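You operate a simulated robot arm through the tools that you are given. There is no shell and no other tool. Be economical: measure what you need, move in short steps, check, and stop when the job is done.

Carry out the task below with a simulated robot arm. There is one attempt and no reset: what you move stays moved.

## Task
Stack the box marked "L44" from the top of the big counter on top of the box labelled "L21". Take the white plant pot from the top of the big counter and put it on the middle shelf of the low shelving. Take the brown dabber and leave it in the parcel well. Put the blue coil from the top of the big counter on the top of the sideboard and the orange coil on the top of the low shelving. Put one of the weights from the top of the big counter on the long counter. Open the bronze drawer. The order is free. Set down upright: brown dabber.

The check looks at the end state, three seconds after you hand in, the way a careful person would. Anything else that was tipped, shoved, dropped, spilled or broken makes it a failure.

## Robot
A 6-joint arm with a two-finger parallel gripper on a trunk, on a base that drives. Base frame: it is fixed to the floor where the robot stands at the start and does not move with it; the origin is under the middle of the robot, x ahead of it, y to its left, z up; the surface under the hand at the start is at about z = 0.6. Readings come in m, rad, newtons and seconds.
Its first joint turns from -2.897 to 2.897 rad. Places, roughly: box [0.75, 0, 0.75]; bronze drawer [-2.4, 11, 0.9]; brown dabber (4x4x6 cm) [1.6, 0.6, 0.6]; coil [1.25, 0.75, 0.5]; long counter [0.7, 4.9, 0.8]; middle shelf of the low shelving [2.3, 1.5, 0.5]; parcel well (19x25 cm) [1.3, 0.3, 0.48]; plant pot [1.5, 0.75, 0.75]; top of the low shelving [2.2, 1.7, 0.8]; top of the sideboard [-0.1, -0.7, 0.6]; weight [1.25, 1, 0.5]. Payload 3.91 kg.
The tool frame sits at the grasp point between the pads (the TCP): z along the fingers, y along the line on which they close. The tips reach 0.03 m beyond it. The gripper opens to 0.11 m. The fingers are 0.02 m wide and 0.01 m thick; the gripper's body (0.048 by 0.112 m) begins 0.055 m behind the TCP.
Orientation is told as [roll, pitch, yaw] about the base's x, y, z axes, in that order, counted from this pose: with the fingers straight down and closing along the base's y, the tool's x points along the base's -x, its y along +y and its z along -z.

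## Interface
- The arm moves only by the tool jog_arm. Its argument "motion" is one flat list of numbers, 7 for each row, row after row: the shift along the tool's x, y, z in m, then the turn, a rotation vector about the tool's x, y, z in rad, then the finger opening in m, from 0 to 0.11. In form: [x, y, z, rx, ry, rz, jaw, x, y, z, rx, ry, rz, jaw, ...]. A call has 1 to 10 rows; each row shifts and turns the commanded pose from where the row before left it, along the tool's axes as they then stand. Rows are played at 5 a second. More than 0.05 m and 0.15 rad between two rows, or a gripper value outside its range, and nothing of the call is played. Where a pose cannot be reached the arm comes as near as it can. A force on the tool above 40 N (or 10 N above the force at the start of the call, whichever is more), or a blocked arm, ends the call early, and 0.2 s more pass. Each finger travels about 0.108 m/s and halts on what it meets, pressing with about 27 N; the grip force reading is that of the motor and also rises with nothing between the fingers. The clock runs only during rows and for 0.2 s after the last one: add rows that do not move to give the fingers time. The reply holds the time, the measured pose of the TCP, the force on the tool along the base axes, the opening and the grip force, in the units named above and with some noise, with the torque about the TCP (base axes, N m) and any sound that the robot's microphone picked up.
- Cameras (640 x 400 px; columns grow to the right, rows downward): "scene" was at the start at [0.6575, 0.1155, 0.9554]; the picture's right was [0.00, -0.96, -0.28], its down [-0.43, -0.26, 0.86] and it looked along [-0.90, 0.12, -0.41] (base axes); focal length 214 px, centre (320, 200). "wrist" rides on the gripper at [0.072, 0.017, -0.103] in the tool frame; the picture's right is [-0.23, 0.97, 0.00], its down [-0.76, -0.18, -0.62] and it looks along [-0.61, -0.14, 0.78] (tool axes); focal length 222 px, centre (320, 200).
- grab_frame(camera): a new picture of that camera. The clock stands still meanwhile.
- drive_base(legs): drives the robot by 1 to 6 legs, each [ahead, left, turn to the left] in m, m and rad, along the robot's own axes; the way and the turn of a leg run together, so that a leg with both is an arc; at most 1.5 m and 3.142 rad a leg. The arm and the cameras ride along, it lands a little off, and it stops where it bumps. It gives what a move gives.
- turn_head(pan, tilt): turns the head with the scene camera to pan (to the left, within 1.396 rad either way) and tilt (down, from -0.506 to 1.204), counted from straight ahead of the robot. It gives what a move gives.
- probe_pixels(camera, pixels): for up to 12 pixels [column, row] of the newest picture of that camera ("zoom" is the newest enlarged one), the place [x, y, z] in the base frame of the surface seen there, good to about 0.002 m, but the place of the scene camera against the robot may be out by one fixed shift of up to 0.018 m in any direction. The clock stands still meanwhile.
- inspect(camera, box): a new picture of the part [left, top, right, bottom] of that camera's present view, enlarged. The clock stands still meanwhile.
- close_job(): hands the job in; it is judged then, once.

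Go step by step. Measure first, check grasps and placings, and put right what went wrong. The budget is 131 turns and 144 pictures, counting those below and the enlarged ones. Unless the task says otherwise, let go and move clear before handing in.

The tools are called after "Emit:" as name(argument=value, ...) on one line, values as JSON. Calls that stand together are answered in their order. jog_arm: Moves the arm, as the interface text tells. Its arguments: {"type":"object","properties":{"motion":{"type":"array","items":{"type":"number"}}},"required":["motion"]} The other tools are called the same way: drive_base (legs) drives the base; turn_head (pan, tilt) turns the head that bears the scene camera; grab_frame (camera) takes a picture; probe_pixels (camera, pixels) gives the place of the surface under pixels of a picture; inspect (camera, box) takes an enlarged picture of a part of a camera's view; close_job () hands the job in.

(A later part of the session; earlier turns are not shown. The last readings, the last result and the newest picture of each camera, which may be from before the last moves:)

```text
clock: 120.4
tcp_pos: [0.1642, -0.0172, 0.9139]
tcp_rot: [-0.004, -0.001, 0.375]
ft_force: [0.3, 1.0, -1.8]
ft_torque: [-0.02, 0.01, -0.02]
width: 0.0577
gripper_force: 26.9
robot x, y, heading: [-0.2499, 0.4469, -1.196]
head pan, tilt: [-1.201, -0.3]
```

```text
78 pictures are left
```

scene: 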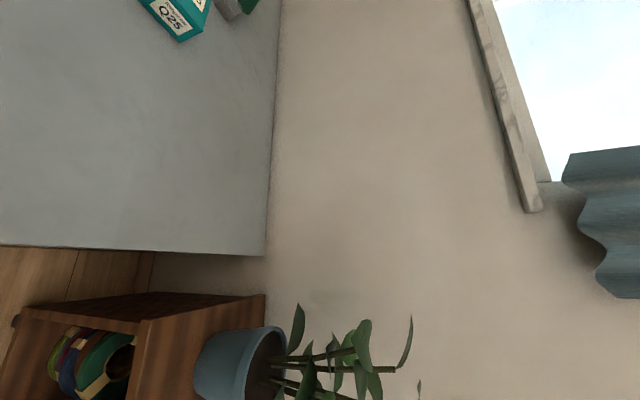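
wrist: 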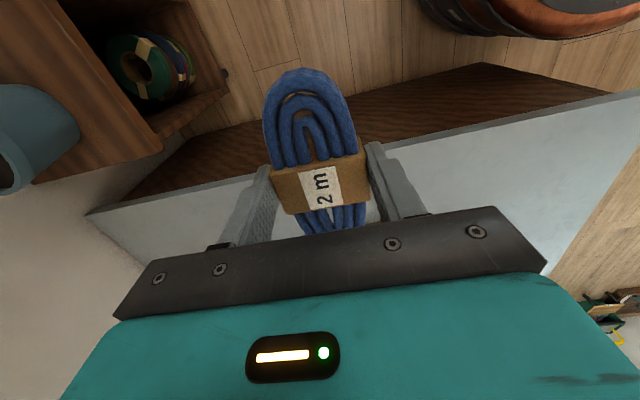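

The sideboard (with a blue-grey plant pot on its top) is at lower left. I drive ahead 0.3 and look down with both cameras.

Emit:
drive_base(legs=[[0.3, 0, 0]])

Emit:
turn_head(pan=-0.6, tilt=0.5)

Emit:
grab_frame(camera="scene")

Emit:
grab_frame(camera="wrist")

```text
clock: 122.4
tcp_pos: [0.2757, -0.2978, 0.9135]
tcp_rot: [-0.005, 0.0, 0.377]
ft_force: [0.6, -0.5, -1.6]
ft_torque: [0.0, 0.02, 0.0]
width: 0.0574
gripper_force: 27.0
robot x, y, heading: [-0.1381, 0.1654, -1.196]
head pan, tilt: [-1.201, -0.3]
```

```text
clock: 123.5
tcp_pos: [0.2774, -0.2969, 0.9133]
tcp_rot: [-0.003, 0.0, 0.379]
ft_force: [0.6, 0.0, -2.7]
ft_torque: [0.04, 0.01, 0.0]
width: 0.0572
gripper_force: 26.9
robot x, y, heading: [-0.1349, 0.1677, -1.196]
head pan, tilt: [-0.6, 0.499]
```

```text
77 pictures are left
```

scene: 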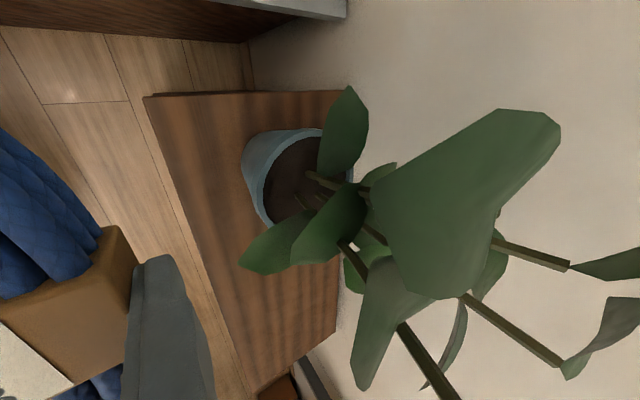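

```text
76 pictures are left
```

wrist: 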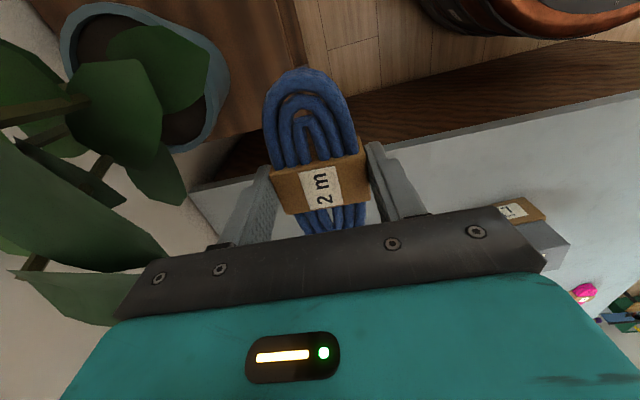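

Free wood of the sideboard top lies at (240,300)–(300,330), away from the plant. I probe it.

Emit:
probe_pixels(camera="scene", pixels=[[148, 100], [180, 130], [220, 250], [250, 320], [300, 330], [335, 325], [245, 392], [270, 375], [255, 150], [290, 230], [270, 250], [340, 95]])

```text
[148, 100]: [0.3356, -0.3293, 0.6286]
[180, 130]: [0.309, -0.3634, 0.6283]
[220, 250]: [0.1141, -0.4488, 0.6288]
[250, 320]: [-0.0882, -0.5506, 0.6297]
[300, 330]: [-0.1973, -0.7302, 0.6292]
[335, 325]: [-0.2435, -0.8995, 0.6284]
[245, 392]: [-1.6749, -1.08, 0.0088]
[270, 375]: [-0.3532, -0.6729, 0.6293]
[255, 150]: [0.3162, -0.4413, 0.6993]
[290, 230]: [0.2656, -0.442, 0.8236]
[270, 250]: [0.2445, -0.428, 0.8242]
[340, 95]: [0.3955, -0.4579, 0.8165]
```

Sideboard top is z≈0.62, free around (-0.11,-0.67). The plant is near the hand, so I back off, turn right 0.7, and approach.

Emit:
drive_base(legs=[[-0.25, 0, 0], [0, 0, -0.7], [0.3, 0.207, 0]])

Emit:
turn_head(pan=-0.6, tilt=0.4)

Emit:
grab_frame(camera="scene")

Emit:
grab_frame(camera="wrist")

```text
clock: 129.2
tcp_pos: [-0.1099, -0.5634, 0.9136]
tcp_rot: [-0.003, 0.001, -0.323]
ft_force: [-0.6, 0.4, -1.0]
ft_torque: [-0.03, 0.01, -0.03]
width: 0.0576
gripper_force: 27.2
robot x, y, heading: [-0.1319, 0.0606, -1.893]
head pan, tilt: [-0.6, 0.499]
```

```text
clock: 129.8
tcp_pos: [-0.1087, -0.5634, 0.9133]
tcp_rot: [-0.004, 0.0, -0.323]
ft_force: [1.0, 0.6, -1.7]
ft_torque: [-0.01, 0.0, -0.05]
width: 0.0573
gripper_force: 27.2
robot x, y, heading: [-0.1284, 0.0601, -1.89]
head pan, tilt: [-0.6, 0.4]
```

```text
75 pictures are left
```

scene: 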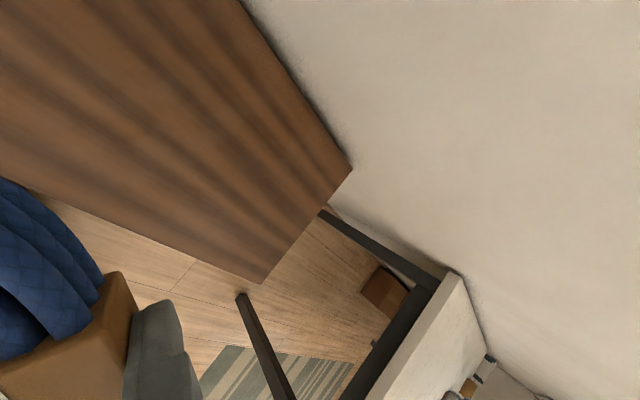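

```text
74 pictures are left
```

wrist: 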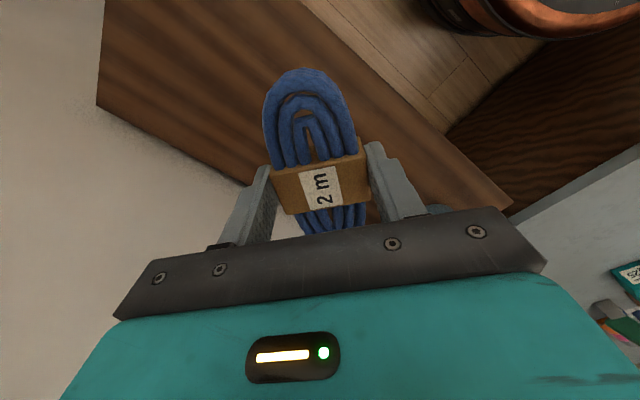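

I move 0.125 m further in over the top and probe its height.

Emit:
jog_arm(motion=[-0.012, -0.04, 0, 0, 0, 0, 0.045, -0.012, -0.04, 0, 0, 0, 0, 0.045, -0.012, -0.04, 0, 0, 0, 0, 0.045, 0, 0, 0.04, 0, 0, 0, 0.045, 0, 0, 0.04, 0, 0, 0, 0.045, 0, 0, 0.04, 0, 0, 0, 0.045, 0, 0, 0.04, 0, 0, 0, 0.045, 0, 0, 0, 0, 0, 0, 0.045])

Emit:
grab_frame(camera="wrist")

Emit:
probe_pixels(camera="wrist", pixels=[[220, 100], [400, 100], [240, 40], [400, 50]])

```text
clock: 131.7
tcp_pos: [-0.1132, -0.6895, 0.7536]
tcp_rot: [-0.004, 0.001, -0.323]
ft_force: [0.9, -0.3, -2.3]
ft_torque: [-0.02, 0.01, -0.02]
width: 0.0575
gripper_force: 26.9
robot x, y, heading: [-0.1312, 0.0594, -1.897]
head pan, tilt: [-0.6, 0.4]
```

```text
73 pictures are left
```

wrist: 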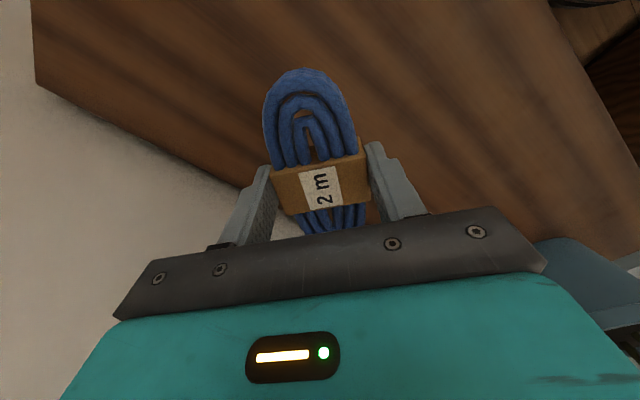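

```text
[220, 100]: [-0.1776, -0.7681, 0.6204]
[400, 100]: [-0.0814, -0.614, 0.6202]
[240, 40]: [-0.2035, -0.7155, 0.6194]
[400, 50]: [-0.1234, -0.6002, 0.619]
```

Top is at z=0.620; I lower to just above contact and then gently.

Emit:
jog_arm(motion=[0, 0, 0.04, 0, 0, 0, 0.045, 0, 0, 0.04, 0, 0, 0, 0.045, 0, 0, 0.015, 0, 0, 0, 0.045, 0, 0, 0.0015, 0, 0, 0, 0.045, 0, 0, 0.001, 0, 0, 0, 0.045, 0, 0, 0, 0, 0, 0, 0.045])

```text
clock: 133.1
tcp_pos: [-0.1132, -0.6903, 0.6565]
tcp_rot: [-0.003, 0.0, -0.323]
ft_force: [-0.3, -0.1, -1.6]
ft_torque: [0.01, 0.0, -0.03]
width: 0.0575
gripper_force: 27.2
robot x, y, heading: [-0.1326, 0.0549, -1.896]
head pan, tilt: [-0.6, 0.4]
```

Emit:
jog_arm(motion=[0, 0, 0.0008, 0, 0, 0, 0.045, 0, 0, 0.0008, 0, 0, 0, 0.045, 0, 0, 0, 0, 0, 0, 0.045])

```text
clock: 133.8
tcp_pos: [-0.1148, -0.6893, 0.6552]
tcp_rot: [-0.004, 0.001, -0.323]
ft_force: [1.4, -0.6, 6.7]
ft_torque: [0.19, -0.23, -0.05]
width: 0.0572
gripper_force: 27.2
robot x, y, heading: [-0.1285, 0.0553, -1.893]
head pan, tilt: [-0.6, 0.4]
```

Contact (6.7 N). I release and rise.

Emit:
jog_arm(motion=[0, 0, 0, 0, 0, 0, 0.07, 0, 0, 0, 0, 0, 0, 0.09, 0, 0, 0, 0, 0, 0, 0.1, 0, 0, -0.04, 0, 0, 0, 0.1, 0, 0, -0.05, 0, 0, 0, 0.1, 0, 0, -0.05, 0, 0, 0, 0.1, 0, 0, -0.05, 0, 0, 0, 0.1, 0, 0, -0.05, 0, 0, 0, 0.1, 0, 0.04, 0, 0, 0, 0, 0.1, 0, 0.04, 0, 0, 0, 0, 0.1])

Emit:
grab_frame(camera="wrist")

```text
clock: 136.1
tcp_pos: [-0.0876, -0.6131, 0.8921]
tcp_rot: [-0.002, 0.002, -0.321]
ft_force: [0.3, 0.4, -0.1]
ft_torque: [0.02, 0.01, 0.04]
width: 0.1001
gripper_force: 0.1
robot x, y, heading: [-0.1296, 0.0568, -1.895]
head pan, tilt: [-0.6, 0.4]
```

```text
72 pictures are left
```

wrist: 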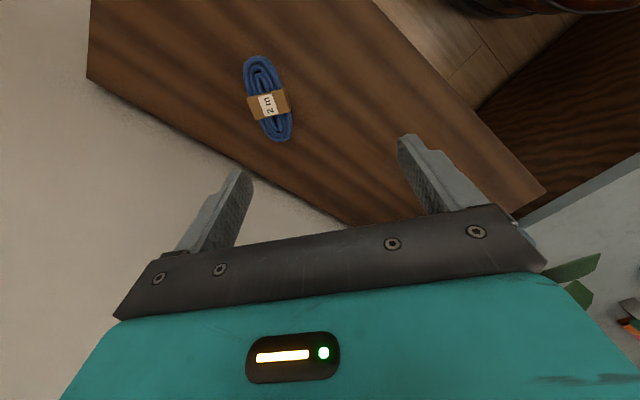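

Blue coil lies on the sideboard. Now I return along the aisle to the white pot: slide +v 0.85, turn left 0.70, then left 1.6.

Emit:
drive_base(legs=[[-0.648, -0.55, 0], [0, 0, 0.702], [0, 0.8, 0], [0, 0.8, 0]])

Emit:
turn_head(pan=0.0, tilt=0.0)

Emit:
grab_frame(camera="scene")

Emit:
grab_frame(camera="wrist")

```text
clock: 150.2
tcp_pos: [1.5209, 0.9348, 0.8929]
tcp_rot: [-0.005, 0.0, 0.383]
ft_force: [-0.8, 0.0, 0.2]
ft_torque: [0.0, 0.0, 0.01]
width: 0.1
gripper_force: 0.0
robot x, y, heading: [1.0533, 1.4191, -1.184]
head pan, tilt: [-0.6, 0.4]
```

```text
clock: 151.2
tcp_pos: [1.5212, 0.9352, 0.8928]
tcp_rot: [-0.004, -0.001, 0.382]
ft_force: [0.2, 0.7, 0.4]
ft_torque: [-0.01, 0.03, -0.03]
width: 0.1003
gripper_force: 0.1
robot x, y, heading: [1.0544, 1.422, -1.186]
head pan, tilt: [0.0, 0.0]
```

```text
71 pictures are left
```

scene: 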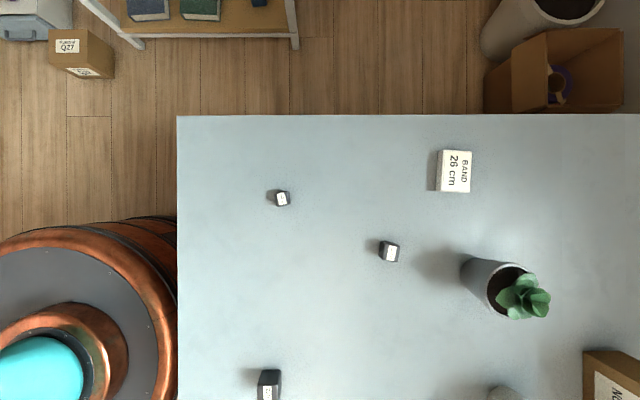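

```text
70 pictures are left
```

wrist: 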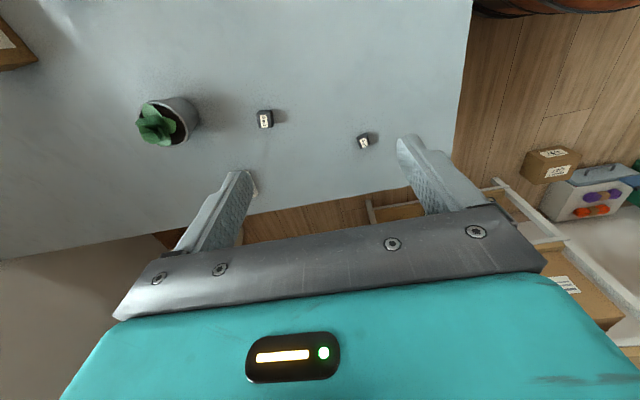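

I bring the base to v≈0.84, u≈1.55, turn the hand to face the pot, and move it in front of the pot.

Emit:
drive_base(legs=[[0.09, 0.05, -0.008]])

Emit:
jog_arm(motion=[0, 0, 0, 0, 0, 0.15, 0.11, 0, 0, 0, 0, 0, 0.15, 0.11, 0, 0, 0, 0, 0, 0.15, 0.11, 0, 0, 0, 0, 0, 0.15, 0.11, 0, 0, 0, 0, 0, 0.15, 0.11, 0, 0, 0, 0, 0, 0.15, 0.11, 0, 0, 0, 0, 0, 0.15, 0.11, 0, 0, 0, 0, 0, 0.15, 0.11, 0, 0, 0, 0, 0, 0.15, 0.11, 0, 0, 0, 0, 0, 0.15, 0.11])

Emit:
jog_arm(motion=[0, 0, 0, 0, 0, 0.075, 0.11, 0.01, -0.0425, 0, 0, 0, 0, 0.11, 0.01, -0.0425, 0, 0, 0, 0, 0.11, 0.01, -0.0425, 0, 0, 0, 0, 0.11, 0.01, -0.0425, 0, 0, 0, 0, 0.11, 0.01, -0.0425, 0, 0, 0, 0, 0.11, 0.01, -0.0425, 0, 0, 0, 0, 0.11, 0, 0, 0, 0, 0, 0, 0.11])

Emit:
grab_frame(camera="wrist")

Emit:
grab_frame(camera="scene")

```text
clock: 152.4
tcp_pos: [1.5962, 0.8628, 0.8935]
tcp_rot: [-0.002, 0.001, 0.374]
ft_force: [-0.2, -0.4, -0.1]
ft_torque: [0.01, 0.02, 0.02]
width: 0.1
gripper_force: 0.1
robot x, y, heading: [1.1316, 1.3508, -1.199]
head pan, tilt: [0.0, 0.0]
```

```text
clock: 154.6
tcp_pos: [1.5952, 0.8628, 0.8943]
tcp_rot: [0.001, -0.004, -1.128]
ft_force: [0.2, -0.9, 0.0]
ft_torque: [0.0, 0.02, 0.02]
width: 0.1099
gripper_force: 0.1
robot x, y, heading: [1.1338, 1.3502, -1.198]
head pan, tilt: [0.0, 0.0]
```

```text
clock: 156.4
tcp_pos: [1.3344, 0.8266, 0.8917]
tcp_rot: [-0.001, -0.004, -1.2]
ft_force: [-0.7, 1.0, 0.5]
ft_torque: [-0.02, 0.01, -0.05]
width: 0.11
gripper_force: 0.0
robot x, y, heading: [1.1357, 1.3521, -1.196]
head pan, tilt: [0.0, 0.0]
```

```text
69 pictures are left
```

wrist: 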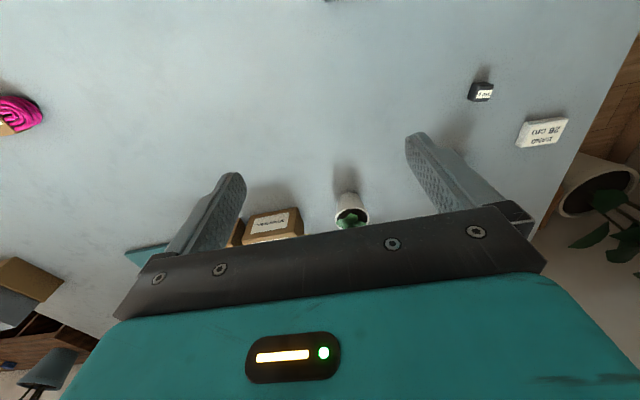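

```text
68 pictures are left
```

scene: 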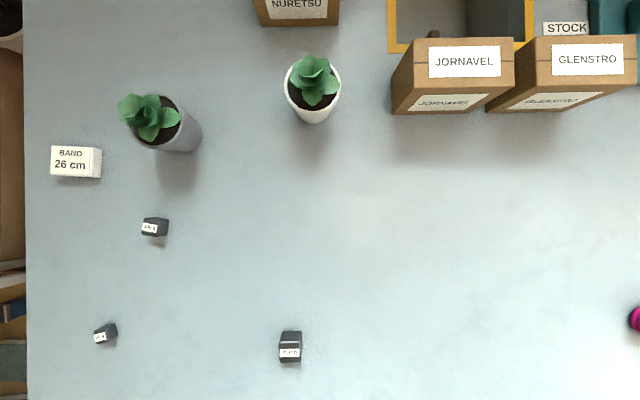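

White pot at (313,88) with a clear approach from below in this view. I probe its rim, side and neighbours.

Emit:
inspect(camera="scene", box=[253, 40, 373, 130])

Emit:
probe_pixels(camera="scene", pixels=[[287, 85], [339, 85], [313, 108], [313, 122], [318, 75], [305, 95], [313, 115], [395, 105], [393, 70], [200, 130], [325, 95]])

Emit:
probe_pixels(camera="wrist", pixels=[[336, 210], [368, 208], [352, 195], [352, 200], [350, 215]])

```text
4.44 times, centred on (313, 85) of scene
```

zoom: 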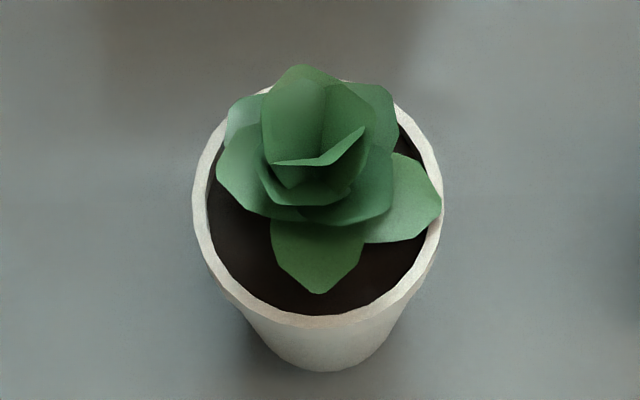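

```text
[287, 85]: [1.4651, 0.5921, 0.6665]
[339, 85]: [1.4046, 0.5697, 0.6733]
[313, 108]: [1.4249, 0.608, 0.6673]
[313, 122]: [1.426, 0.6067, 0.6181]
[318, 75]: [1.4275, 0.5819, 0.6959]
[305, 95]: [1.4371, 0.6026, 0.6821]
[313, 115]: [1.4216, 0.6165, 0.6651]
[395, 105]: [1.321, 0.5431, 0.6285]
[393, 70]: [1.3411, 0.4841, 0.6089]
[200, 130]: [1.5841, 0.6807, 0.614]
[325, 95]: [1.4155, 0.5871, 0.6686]
```

```text
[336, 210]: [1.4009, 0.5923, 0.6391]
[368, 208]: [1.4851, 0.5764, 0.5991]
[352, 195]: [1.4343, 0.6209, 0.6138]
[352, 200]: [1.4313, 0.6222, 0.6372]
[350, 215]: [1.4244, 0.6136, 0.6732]
```

The white pot is small: rim Ø≈0.07 at z≈0.665, centre ≈(1.4345,0.597). I fold the head in and pitch the hand up 50° so it points forward-down.

Emit:
turn_head(pan=0.0, tilt=1.2)

Emit:
jog_arm(motion=[0, 0, 0, 0, -0.1455, 0, 0.11, 0, 0, 0, 0, -0.1455, 0, 0.11, 0, 0, 0, 0, -0.1455, 0, 0.11, 0, 0, 0, 0, -0.1455, 0, 0.11, 0, 0, 0, 0, -0.1455, 0, 0.11, 0, 0, 0, 0, -0.1455, 0, 0.11, 0, 0, 0, 0, 0, 0, 0.11])

Emit:
grab_frame(camera="wrist")

```text
clock: 157.8
tcp_pos: [1.3345, 0.8266, 0.8918]
tcp_rot: [0.0, -0.004, -1.199]
ft_force: [0.0, 0.2, -0.5]
ft_torque: [0.0, -0.01, 0.02]
width: 0.1101
gripper_force: 0.0
robot x, y, heading: [1.1318, 1.3526, -1.198]
head pan, tilt: [0.0, 1.201]
```

```text
clock: 159.4
tcp_pos: [1.3362, 0.8269, 0.8932]
tcp_rot: [0.0, -0.877, -1.202]
ft_force: [-0.1, 0.3, 0.0]
ft_torque: [-0.02, -0.02, 0.0]
width: 0.11
gripper_force: 0.1
robot x, y, heading: [1.1309, 1.3503, -1.2]
head pan, tilt: [0.0, 1.201]
```

```text
66 pictures are left
```

wrist: 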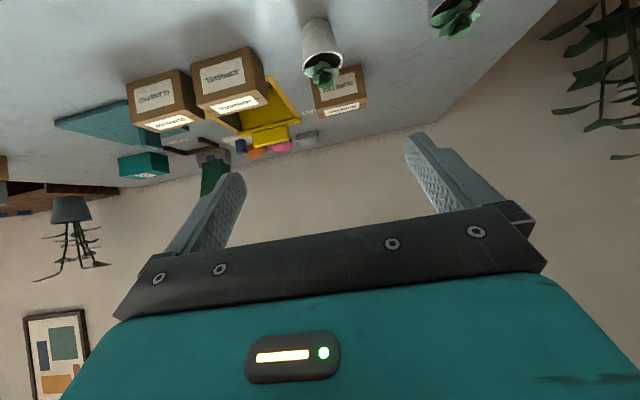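

The pitch was reached and the pot (321,50) is ahead. I refine its centre, then go to the pre-grasp.

Emit:
probe_pixels(camera="wrist", pixels=[[320, 35], [303, 50], [340, 45], [318, 22], [322, 58]])

Emit:
jog_arm(motion=[0.0217, 0.0017, 0.04, 0, 0, 0, 0.11, 0.0217, 0.0017, 0.04, 0, 0, 0, 0.11, 0.0217, 0.0017, 0.04, 0, 0, 0, 0.11, 0.0217, 0.0017, 0.04, 0, 0, 0, 0.11, 0.0217, 0.0017, 0.04, 0, 0, 0, 0.11, 0, 0, 0, 0, 0, 0, 0.11])

Emit:
grab_frame(camera="wrist")

```text
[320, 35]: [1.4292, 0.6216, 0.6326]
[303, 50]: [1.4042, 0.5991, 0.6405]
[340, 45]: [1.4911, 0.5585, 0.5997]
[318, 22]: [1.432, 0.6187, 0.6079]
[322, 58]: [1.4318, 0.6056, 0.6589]
```

```text
clock: 160.8
tcp_pos: [1.3734, 0.7564, 0.6909]
tcp_rot: [0.001, -0.876, -1.201]
ft_force: [0.3, -0.7, 0.4]
ft_torque: [-0.02, 0.0, 0.04]
width: 0.1102
gripper_force: 0.0
out of reach, approached as far as the arm can: row 3
robot x, y, heading: [1.1307, 1.3513, -1.199]
head pan, tilt: [0.0, 1.201]
```

```text
65 pictures are left
```

wrist: 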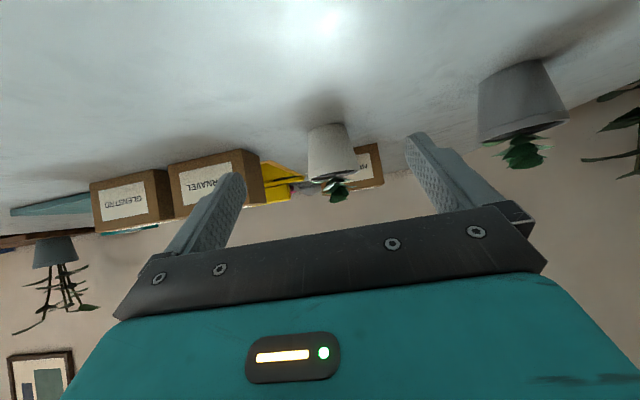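

The hand is at z 0.691 (slightly short of the command because it's close in). I move forward 6 cm at this height and recheck.

Emit:
jog_arm(motion=[-0.0193, 0.001, 0.023, 0, 0, 0, 0.11, -0.0193, 0.001, 0.023, 0, 0, 0, 0.11, 0, 0, 0, 0, 0, 0, 0.11])

Emit:
grab_frame(camera="wrist")

```text
clock: 161.6
tcp_pos: [1.3978, 0.7012, 0.6902]
tcp_rot: [0.001, -0.879, -1.199]
ft_force: [-0.3, -0.7, -0.5]
ft_torque: [0.01, 0.02, 0.02]
width: 0.1101
gripper_force: 0.0
robot x, y, heading: [1.1306, 1.352, -1.198]
head pan, tilt: [0.0, 1.201]
```

```text
64 pictures are left
```

wrist: 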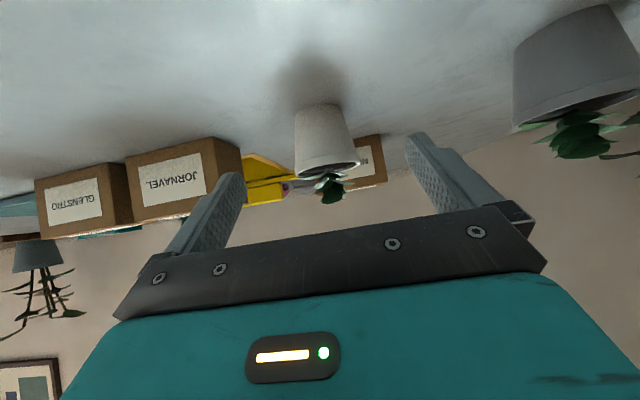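

Pot is laterally centred (TCP lateral 1.5566 vs pot 1.556). I go down 5 cm and forward 10.5 cm in total, checking before closing.

Emit:
jog_arm(motion=[0.0038, 0, 0.0359, 0, 0, 0, 0.11, 0.0038, 0, 0.0359, 0, 0, 0, 0.11, -0.0177, 0, 0.0211, 0, 0, 0, 0.11, -0.0177, 0, 0.0211, 0, 0, 0, 0.11, 0, 0, 0, 0, 0, 0, 0.11])

Emit:
grab_frame(camera="wrist")

```text
clock: 162.8
tcp_pos: [1.4346, 0.6013, 0.6415]
tcp_rot: [0.001, -0.877, -1.199]
ft_force: [0.9, -0.3, 0.7]
ft_torque: [-0.02, 0.0, 0.01]
width: 0.1098
gripper_force: 0.0
robot x, y, heading: [1.1335, 1.3501, -1.202]
head pan, tilt: [0.0, 1.201]
```

```text
63 pictures are left
```

wrist: 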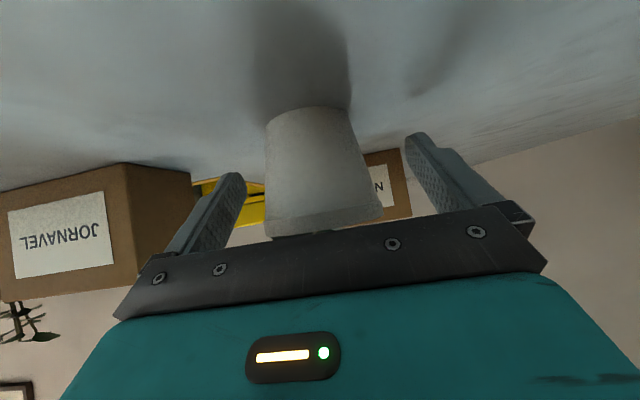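

The pot is between the fingers without contact. I close.

Emit:
jog_arm(motion=[0, 0, 0, 0, 0, 0, 0.09, 0, 0, 0, 0, 0, 0, 0.07, 0, 0, 0, 0, 0, 0, 0.055, 0, 0, 0, 0, 0, 0, 0.045, 0, 0, 0, 0, 0, 0, 0.045, 0, 0, 0, 0, 0, 0, 0.045])

Emit:
grab_frame(camera="wrist")

```text
clock: 164.2
tcp_pos: [1.4357, 0.602, 0.6416]
tcp_rot: [0.0, -0.876, -1.201]
ft_force: [-1.2, -0.1, 0.7]
ft_torque: [-0.03, -0.06, -0.03]
width: 0.0675
gripper_force: 26.9
robot x, y, heading: [1.1331, 1.3504, -1.199]
head pan, tilt: [0.0, 1.201]
```

```text
62 pictures are left
```

wrist: 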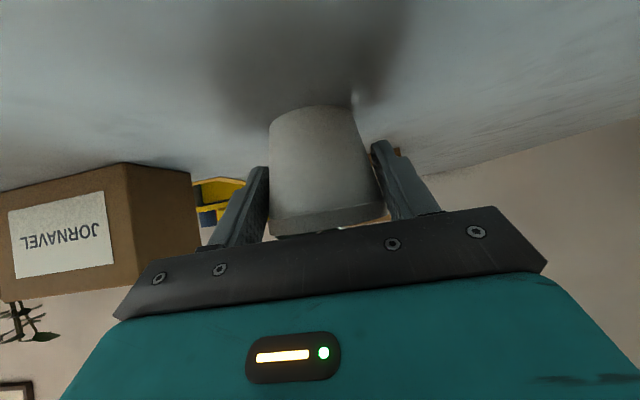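

Pot gripped (0.0675, 27 N). I lift 0.16 straight up.

Emit:
jog_arm(motion=[-0.0153, 0, -0.0129, 0, 0, 0, 0.045, -0.0306, 0, -0.0257, 0, 0, 0, 0.045, -0.0306, 0, -0.0257, 0, 0, 0, 0.045, -0.0306, 0, -0.0257, 0, 0, 0, 0.045, -0.0153, 0, -0.0129, 0, 0, 0, 0.045, 0, 0, 0, 0, 0, 0, 0.045])

Emit:
grab_frame(camera="wrist")

```text
clock: 165.6
tcp_pos: [1.4319, 0.6033, 0.7748]
tcp_rot: [-0.008, -0.879, -1.2]
ft_force: [-1.1, 0.0, -1.9]
ft_torque: [0.03, 0.03, -0.03]
width: 0.0672
gripper_force: 27.0
out of reach, approached as far as the arm can: row 4, 5
robot x, y, heading: [1.1331, 1.3499, -1.199]
head pan, tilt: [0.0, 1.201]
```

```text
61 pictures are left
```

wrist: 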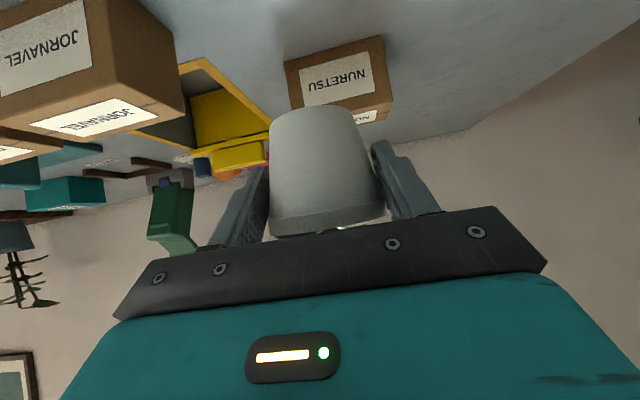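

Lifted to 0.775, clear of everything. I retract 0.16, then turn left 1.257 toward the shelving and move up.

Emit:
jog_arm(motion=[0.0257, 0, -0.0306, 0, 0, 0, 0.045, 0.0257, 0, -0.0306, 0, 0, 0, 0.045, 0.0257, 0, -0.0306, 0, 0, 0, 0.045, 0.0257, 0, -0.0306, 0, 0, 0, 0.045, 0, 0, 0, 0, 0, 0, 0.045])

Emit:
drive_base(legs=[[0, 0, 1.257], [0.142, 0.047, 0]])

Emit:
grab_frame(camera="wrist")

```text
clock: 166.8
tcp_pos: [1.3759, 0.7521, 0.7729]
tcp_rot: [-0.001, -0.876, -1.202]
ft_force: [0.6, 0.5, -2.7]
ft_torque: [0.04, 0.04, 0.01]
width: 0.0673
gripper_force: 27.3
robot x, y, heading: [1.1325, 1.3537, -1.195]
head pan, tilt: [0.0, 1.201]
```

```text
clock: 171.3
tcp_pos: [1.9228, 1.4406, 0.7717]
tcp_rot: [0.001, -0.879, 0.04]
ft_force: [-0.1, -0.1, -1.6]
ft_torque: [-0.01, 0.02, 0.0]
width: 0.0671
gripper_force: 27.0
robot x, y, heading: [1.2733, 1.4079, 0.044]
head pan, tilt: [0.0, 1.201]
```

```text
60 pictures are left
```

wrist: 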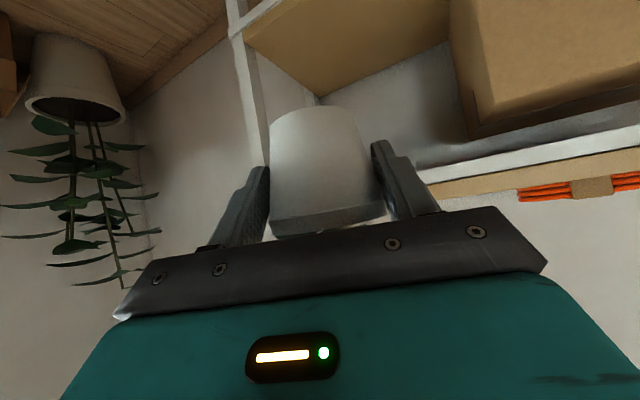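

The wrist view shows the middle shelf (320,40), its right post (245,80), the carton at right (470,100), and the top board's front (520,160). I probe these.

Emit:
probe_pixels(camera="wrist", pixels=[[250, 20], [250, 50], [300, 60], [340, 40], [430, 40], [395, 55], [452, 60], [475, 120], [465, 90], [500, 160], [320, 95], [490, 40]])

```text
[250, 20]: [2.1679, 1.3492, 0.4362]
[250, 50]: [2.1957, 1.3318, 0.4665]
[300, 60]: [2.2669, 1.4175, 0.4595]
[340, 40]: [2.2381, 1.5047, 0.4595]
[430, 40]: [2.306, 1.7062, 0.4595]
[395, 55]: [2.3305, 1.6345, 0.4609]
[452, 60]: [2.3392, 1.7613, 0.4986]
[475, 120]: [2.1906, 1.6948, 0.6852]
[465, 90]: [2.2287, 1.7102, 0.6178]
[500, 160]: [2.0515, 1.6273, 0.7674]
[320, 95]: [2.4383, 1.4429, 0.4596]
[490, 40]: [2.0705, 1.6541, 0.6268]
```

Shelf surface z=0.4595; free slot v 0.44–0.77, deep enough. I'll shift the base (-0.065, +0.072), extend the arm 0.15 outside the shelf, then lower there and insert by driving.

Emit:
drive_base(legs=[[-0.065, 0.072, 0]])

Emit:
jog_arm(motion=[-0.0241, 0, 0.0287, 0, 0, 0, 0.045, -0.0241, 0, 0.0287, 0, 0, 0, 0.045, -0.0241, 0, 0.0287, 0, 0, 0, 0.045, -0.0241, 0, 0.0287, 0, 0, 0, 0.045, 0, 0, 0, 0, 0, 0, 0.045])

Emit:
grab_frame(camera="wrist")

```text
clock: 172.4
tcp_pos: [1.8542, 1.5115, 0.7729]
tcp_rot: [0.0, -0.878, 0.039]
ft_force: [0.4, -0.6, -1.6]
ft_torque: [0.0, 0.04, -0.01]
width: 0.0672
gripper_force: 26.8
robot x, y, heading: [1.2058, 1.4789, 0.04]
head pan, tilt: [0.0, 1.201]
```

```text
clock: 173.6
tcp_pos: [2.006, 1.517, 0.7734]
tcp_rot: [0.002, -0.879, 0.039]
ft_force: [-0.4, -0.3, -2.0]
ft_torque: [0.02, 0.04, -0.02]
width: 0.0671
gripper_force: 27.4
robot x, y, heading: [1.2084, 1.4778, 0.044]
head pan, tilt: [0.0, 1.201]
```

```text
59 pictures are left
```

wrist: 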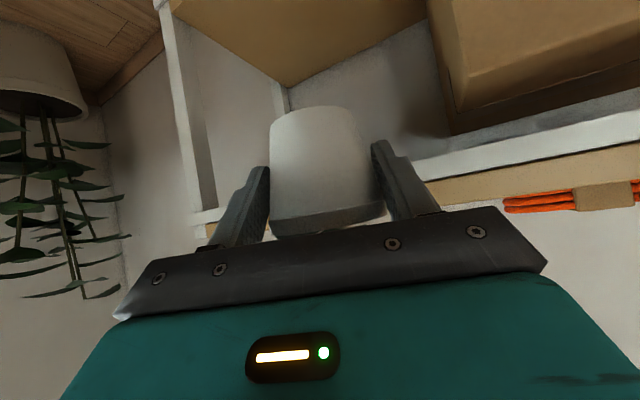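

TCP is at the planned pre-insert spot. I lower 0.25 in front of the shelf.

Emit:
jog_arm(motion=[0.0322, 0, 0.027, 0, 0, 0, 0.045, 0.0322, 0, 0.027, 0, 0, 0, 0.045, 0.0322, 0, 0.027, 0, 0, 0, 0.045, 0.0322, 0, 0.027, 0, 0, 0, 0.045, 0.0322, 0, 0.027, 0, 0, 0, 0.045, 0.0307, 0, 0.0258, 0, 0, 0, 0.045, 0, 0, 0, 0, 0, 0, 0.045])

Emit:
grab_frame(camera="wrist")

```text
clock: 175.2
tcp_pos: [2.0071, 1.517, 0.5235]
tcp_rot: [0.0, -0.879, 0.043]
ft_force: [-0.5, 0.1, -2.8]
ft_torque: [0.01, 0.04, -0.01]
width: 0.067
gripper_force: 26.9
robot x, y, heading: [1.207, 1.474, 0.047]
head pan, tilt: [0.0, 1.201]
```

```text
58 pictures are left
```

wrist: 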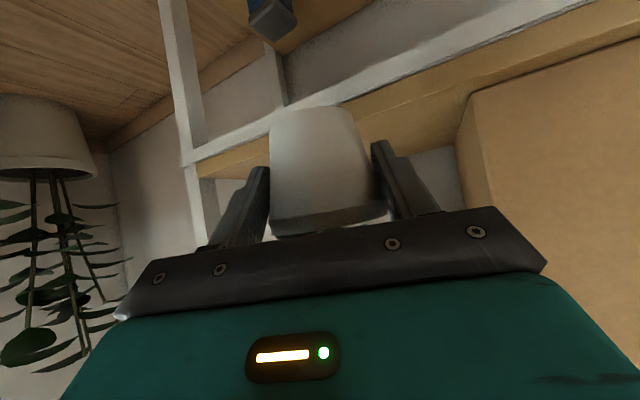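

The pot is 2 cm above shelf level, centred between post and carton. I drive ahead 0.2 to insert it.

Emit:
drive_base(legs=[[0.2, 0, 0]])

Emit:
grab_frame(camera="wrist")

```text
clock: 176.8
tcp_pos: [2.201, 1.5258, 0.5226]
tcp_rot: [0.001, -0.879, 0.04]
ft_force: [0.0, 0.7, -1.0]
ft_torque: [0.01, 0.02, -0.04]
width: 0.0671
gripper_force: 26.9
robot x, y, heading: [1.405, 1.4855, 0.041]
head pan, tilt: [0.0, 1.201]
```

```text
57 pictures are left
```

wrist: 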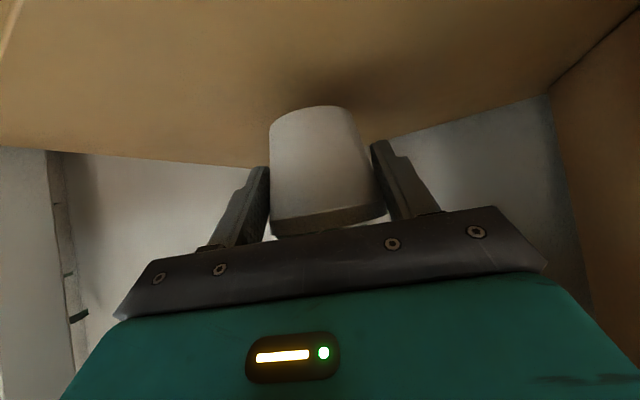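

The pot is over the shelf. I lower 18 mm, then creep to contact.

Emit:
jog_arm(motion=[0.0077, 0, 0.0064, 0, 0, 0, 0.045, 0.0054, 0, 0.0045, 0, 0, 0, 0.045, 0, 0, 0, 0, 0, 0, 0.045])

Emit:
jog_arm(motion=[0.0011, 0, 0.001, 0, 0, 0, 0.045, 0.0008, 0, 0.0006, 0, 0, 0, 0.045, 0, 0, 0, 0, 0, 0, 0.045])

```text
clock: 177.6
tcp_pos: [2.2029, 1.5253, 0.5055]
tcp_rot: [-0.001, -0.877, 0.041]
ft_force: [0.2, -1.1, -2.7]
ft_torque: [0.03, 0.04, 0.02]
width: 0.0671
gripper_force: 26.8
robot x, y, heading: [1.4021, 1.4804, 0.044]
head pan, tilt: [0.0, 1.201]
```

```text
clock: 178.4
tcp_pos: [2.2018, 1.5252, 0.5034]
tcp_rot: [0.0, -0.877, 0.039]
ft_force: [-0.4, -0.1, -1.9]
ft_torque: [0.02, -0.01, 0.01]
width: 0.067
gripper_force: 27.1
robot x, y, heading: [1.4033, 1.4826, 0.04]
head pan, tilt: [0.0, 1.201]
```

Emit:
jog_arm(motion=[0.0008, 0, 0.0006, 0, 0, 0, 0.045, 0.0006, 0, 0.0005, 0, 0, 0, 0.045, 0, 0, 0, 0, 0, 0, 0.045])

```text
clock: 179.2
tcp_pos: [2.2008, 1.5244, 0.5018]
tcp_rot: [0.0, -0.877, 0.041]
ft_force: [0.7, 0.9, -1.8]
ft_torque: [-0.02, 0.02, -0.01]
width: 0.0671
gripper_force: 26.6
robot x, y, heading: [1.4007, 1.4849, 0.042]
head pan, tilt: [0.0, 1.201]
```

Emit:
jog_arm(motion=[0.0008, 0, 0.0006, 0, 0, 0, 0.045, 0.0004, 0, 0.0003, 0, 0, 0, 0.045, 0, 0, 0, 0, 0, 0, 0.045])

```text
clock: 180.0
tcp_pos: [2.2015, 1.5241, 0.502]
tcp_rot: [0.0, -0.879, 0.041]
ft_force: [-2.3, -3.2, 11.3]
ft_torque: [0.25, -0.04, 0.06]
width: 0.067
gripper_force: 27.3
robot x, y, heading: [1.4086, 1.4861, 0.042]
head pan, tilt: [0.0, 1.201]
```

Contact (11 N). I open fully and look before backing out.

Emit:
jog_arm(motion=[0, 0, 0, 0, 0, 0, 0.075, 0, 0, 0, 0, 0, 0, 0.09, 0, 0, 0, 0, 0, 0, 0.11, 0, 0, 0, 0, 0, 0, 0.11, 0, 0, 0, 0, 0, 0, 0.11])

Emit:
grab_frame(camera="wrist")

```text
clock: 181.2
tcp_pos: [2.2028, 1.5259, 0.5012]
tcp_rot: [0.0, -0.878, 0.041]
ft_force: [-0.2, 0.1, 0.0]
ft_torque: [-0.01, 0.02, -0.02]
width: 0.1102
gripper_force: 0.1
robot x, y, heading: [1.4011, 1.4859, 0.042]
head pan, tilt: [0.0, 1.201]
```

```text
56 pictures are left
```

wrist: 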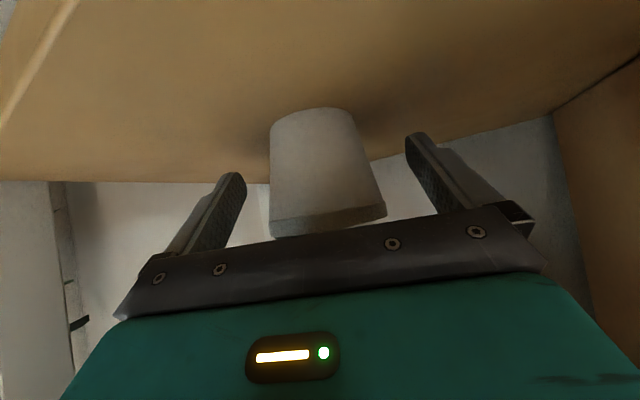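

The pot stands free between open fingers. I back the base out 0.3 and check.

Emit:
drive_base(legs=[[-0.3, 0, 0]])

Emit:
grab_frame(camera="wrist")

```text
clock: 183.2
tcp_pos: [1.8986, 1.5133, 0.5006]
tcp_rot: [0.001, -0.878, 0.042]
ft_force: [0.3, -0.5, -0.1]
ft_torque: [-0.03, 0.01, 0.01]
width: 0.1099
gripper_force: 0.2
robot x, y, heading: [1.0969, 1.4705, 0.047]
head pan, tilt: [0.0, 1.201]
```

```text
55 pictures are left
```

wrist: 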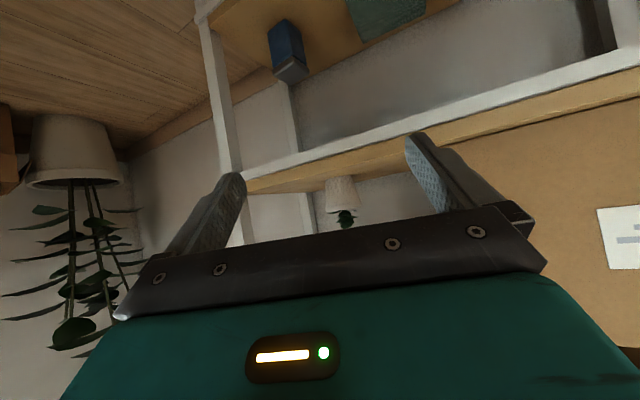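

Pot stands upright on the middle shelf. I return the hand to pointing down and raise it.

Emit:
jog_arm(motion=[0, 0, 0, 0, 0.1455, 0, 0.11, 0, 0, 0, 0, 0.1455, 0, 0.11, 0, 0, 0, 0, 0.1455, 0, 0.11, 0, 0, 0, 0, 0.1455, 0, 0.11, 0, 0, 0, 0, 0.1455, 0, 0.11, 0, 0, 0, 0, 0.1455, 0, 0.11, 0, 0, -0.05, 0, 0, 0, 0.11, 0, 0, -0.05, 0, 0, 0, 0.11, 0, 0, -0.05, 0, 0, 0, 0.11, 0, 0, -0.05, 0, 0, 0, 0.11])

Emit:
jog_arm(motion=[0.03, 0, -0.03, 0, 0, 0, 0.11, 0.04, 0, -0.03, 0, 0, 0, 0.11, 0.04, 0, -0.03, 0, 0, 0, 0.11, 0.04, 0, -0.03, 0, 0, 0, 0.11, 0.04, 0, -0.02, 0, 0, 0, 0.11, 0, 0, 0, 0, 0, 0, 0.11])

Emit:
drive_base(legs=[[0, 0, -1.24]])

Emit:
grab_frame(camera="wrist")

```text
clock: 185.4
tcp_pos: [1.8965, 1.5149, 0.6985]
tcp_rot: [0.0, -0.004, 0.043]
ft_force: [0.3, 0.9, 0.4]
ft_torque: [0.01, 0.04, -0.01]
width: 0.1099
gripper_force: 0.0
robot x, y, heading: [1.1011, 1.4725, 0.049]
head pan, tilt: [0.0, 1.201]
```

```text
clock: 186.8
tcp_pos: [1.707, 1.5061, 0.8391]
tcp_rot: [-0.001, -0.004, 0.044]
ft_force: [0.4, -0.3, 0.1]
ft_torque: [-0.01, 0.0, 0.03]
width: 0.1098
gripper_force: 0.0
robot x, y, heading: [1.0977, 1.4713, 0.048]
head pan, tilt: [0.0, 1.201]
```

```text
clock: 190.3
tcp_pos: [1.3312, 0.9075, 0.8404]
tcp_rot: [0.0, -0.002, -1.195]
ft_force: [0.0, -0.5, -0.1]
ft_torque: [0.02, 0.01, 0.01]
width: 0.1097
gripper_force: 0.0
robot x, y, heading: [1.0973, 1.4705, -1.189]
head pan, tilt: [0.0, 1.201]
```

```text
54 pictures are left
```

wrist: 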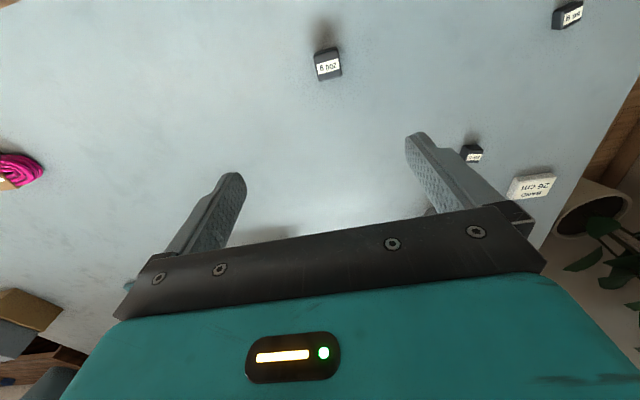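

The 200 g weight is right below the hand at (327,63). I zoom and probe it.

Emit:
inspect(camera="wrist", box=[287, 38, 367, 88])

Emit:
probe_pixels(camera="wrist", pixels=[[316, 53], [336, 50], [317, 64], [340, 60], [320, 80], [342, 76], [329, 68]])

```text
8.00 times, centred on (327, 63) of wrist
```

zoom: 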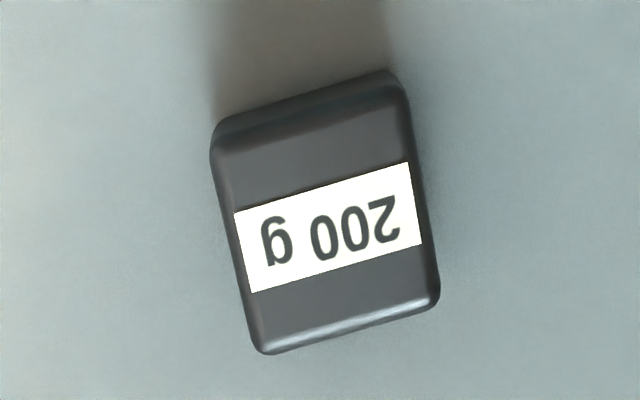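

```text
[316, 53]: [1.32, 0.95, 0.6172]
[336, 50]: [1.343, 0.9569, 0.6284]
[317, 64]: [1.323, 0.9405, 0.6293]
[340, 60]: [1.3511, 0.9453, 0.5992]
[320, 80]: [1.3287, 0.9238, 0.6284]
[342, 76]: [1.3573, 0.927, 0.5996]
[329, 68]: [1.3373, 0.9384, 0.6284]
```

Weight centre ≈(1.335,0.939), height 0.028, aligned with the fingers. I go over it, down to 0.634, and close.

Emit:
jog_arm(motion=[0.0278, 0.0153, 0, 0, 0, 0, 0.07, 0, 0, 0.05, 0, 0, 0, 0.07, 0, 0, 0.05, 0, 0, 0, 0.07, 0, 0, 0.05, 0, 0, 0, 0.07, 0, 0, 0.04, 0, 0, 0, 0.07, 0, 0, 0.015, 0, 0, 0, 0.07, 0, 0, 0, 0, 0, 0, 0.07, 0, 0, 0, 0, 0, 0, 0.015, 0, 0, 0, 0, 0, 0, 0.015, 0, 0, 0, 0, 0, 0, 0.015])

Emit:
grab_frame(camera="wrist")

```text
clock: 192.5
tcp_pos: [1.337, 0.9385, 0.636]
tcp_rot: [0.0, -0.005, -1.194]
ft_force: [1.1, 1.1, -0.1]
ft_torque: [0.0, 0.01, -0.02]
width: 0.0305
gripper_force: 27.0
robot x, y, heading: [1.0988, 1.4739, -1.197]
head pan, tilt: [0.0, 1.201]
```

```text
52 pictures are left
```

wrist: 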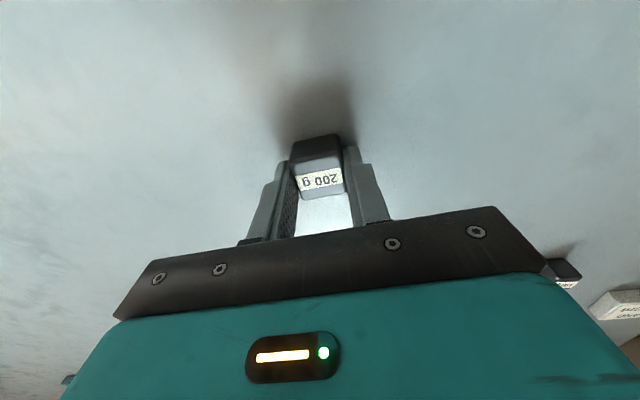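

Held (0.0305). I lift to ~0.95, turn to face along the room (+v), and drive 1.3 m, then look.

Emit:
jog_arm(motion=[0, 0, -0.03, 0, 0, 0, 0.015, 0, 0, -0.05, 0, 0, 0, 0.015, 0, 0, -0.05, 0, 0, 0, 0.015, 0, 0, -0.05, 0, 0, 0, 0.015, 0, 0, -0.05, 0, 0, 0, 0.015, 0, 0, -0.05, 0, 0, 0, 0.015, 0, 0, -0.04, 0, 0, 0, 0.015])

Emit:
drive_base(legs=[[0, 0, 1.571], [0, 0, 1.571], [0.9, 0, 0]])

Emit:
turn_head(pan=-0.2, tilt=-0.506)

Emit:
grab_frame(camera="scene")

Emit:
grab_frame(camera="wrist")

```text
clock: 194.1
tcp_pos: [1.3369, 0.9397, 0.9552]
tcp_rot: [0.0, -0.003, -1.198]
ft_force: [1.3, -0.5, -2.1]
ft_torque: [0.01, 0.0, -0.03]
width: 0.0307
gripper_force: 26.9
robot x, y, heading: [1.0991, 1.4675, -1.196]
head pan, tilt: [0.0, 1.201]
```

```text
clock: 206.5
tcp_pos: [0.5204, 2.8251, 0.9541]
tcp_rot: [-0.002, -0.003, 1.954]
ft_force: [0.3, -1.0, -2.1]
ft_torque: [-0.01, 0.0, -0.03]
width: 0.0304
gripper_force: 26.7
robot x, y, heading: [0.7603, 2.2943, 1.955]
head pan, tilt: [0.0, 1.201]
```

```text
clock: 208.2
tcp_pos: [0.5203, 2.8255, 0.9548]
tcp_rot: [0.001, -0.005, 1.955]
ft_force: [0.1, -0.2, -1.6]
ft_torque: [0.0, -0.04, 0.01]
width: 0.0306
gripper_force: 27.4
robot x, y, heading: [0.7611, 2.2966, 1.962]
head pan, tilt: [-0.201, -0.499]
```

```text
51 pictures are left
```

scene: 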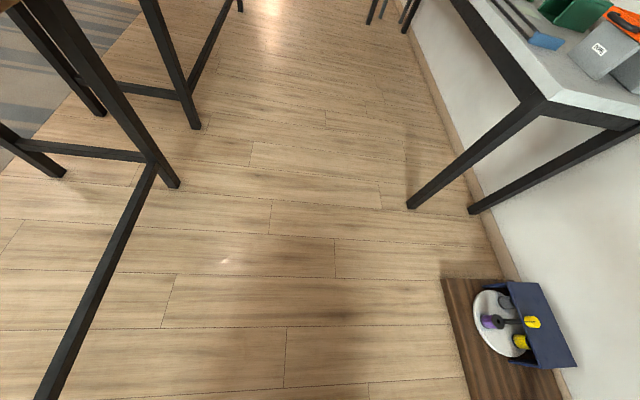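

```text
50 pictures are left
```

wrist: 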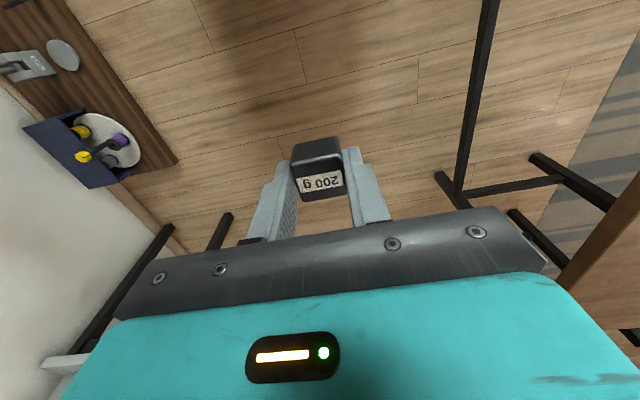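

Corridor ahead between table legs (175,185) and the long counter (410,205). I probe clearances.

Emit:
probe_pixels(camera="scene", pixels=[[175, 185], [198, 127], [410, 205], [470, 210], [548, 98], [40, 395], [445, 285], [460, 8], [600, 60], [238, 8], [368, 22], [530, 60]])

```text
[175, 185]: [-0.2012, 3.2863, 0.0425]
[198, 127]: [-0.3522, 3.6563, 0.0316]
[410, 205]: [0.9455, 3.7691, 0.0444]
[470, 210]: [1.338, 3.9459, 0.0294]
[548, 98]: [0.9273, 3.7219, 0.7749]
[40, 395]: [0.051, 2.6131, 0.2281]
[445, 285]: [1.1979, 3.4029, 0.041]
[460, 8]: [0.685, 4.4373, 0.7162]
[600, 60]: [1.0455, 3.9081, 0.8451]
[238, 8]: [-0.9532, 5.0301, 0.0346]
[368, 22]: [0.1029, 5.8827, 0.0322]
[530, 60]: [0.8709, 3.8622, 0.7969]
```

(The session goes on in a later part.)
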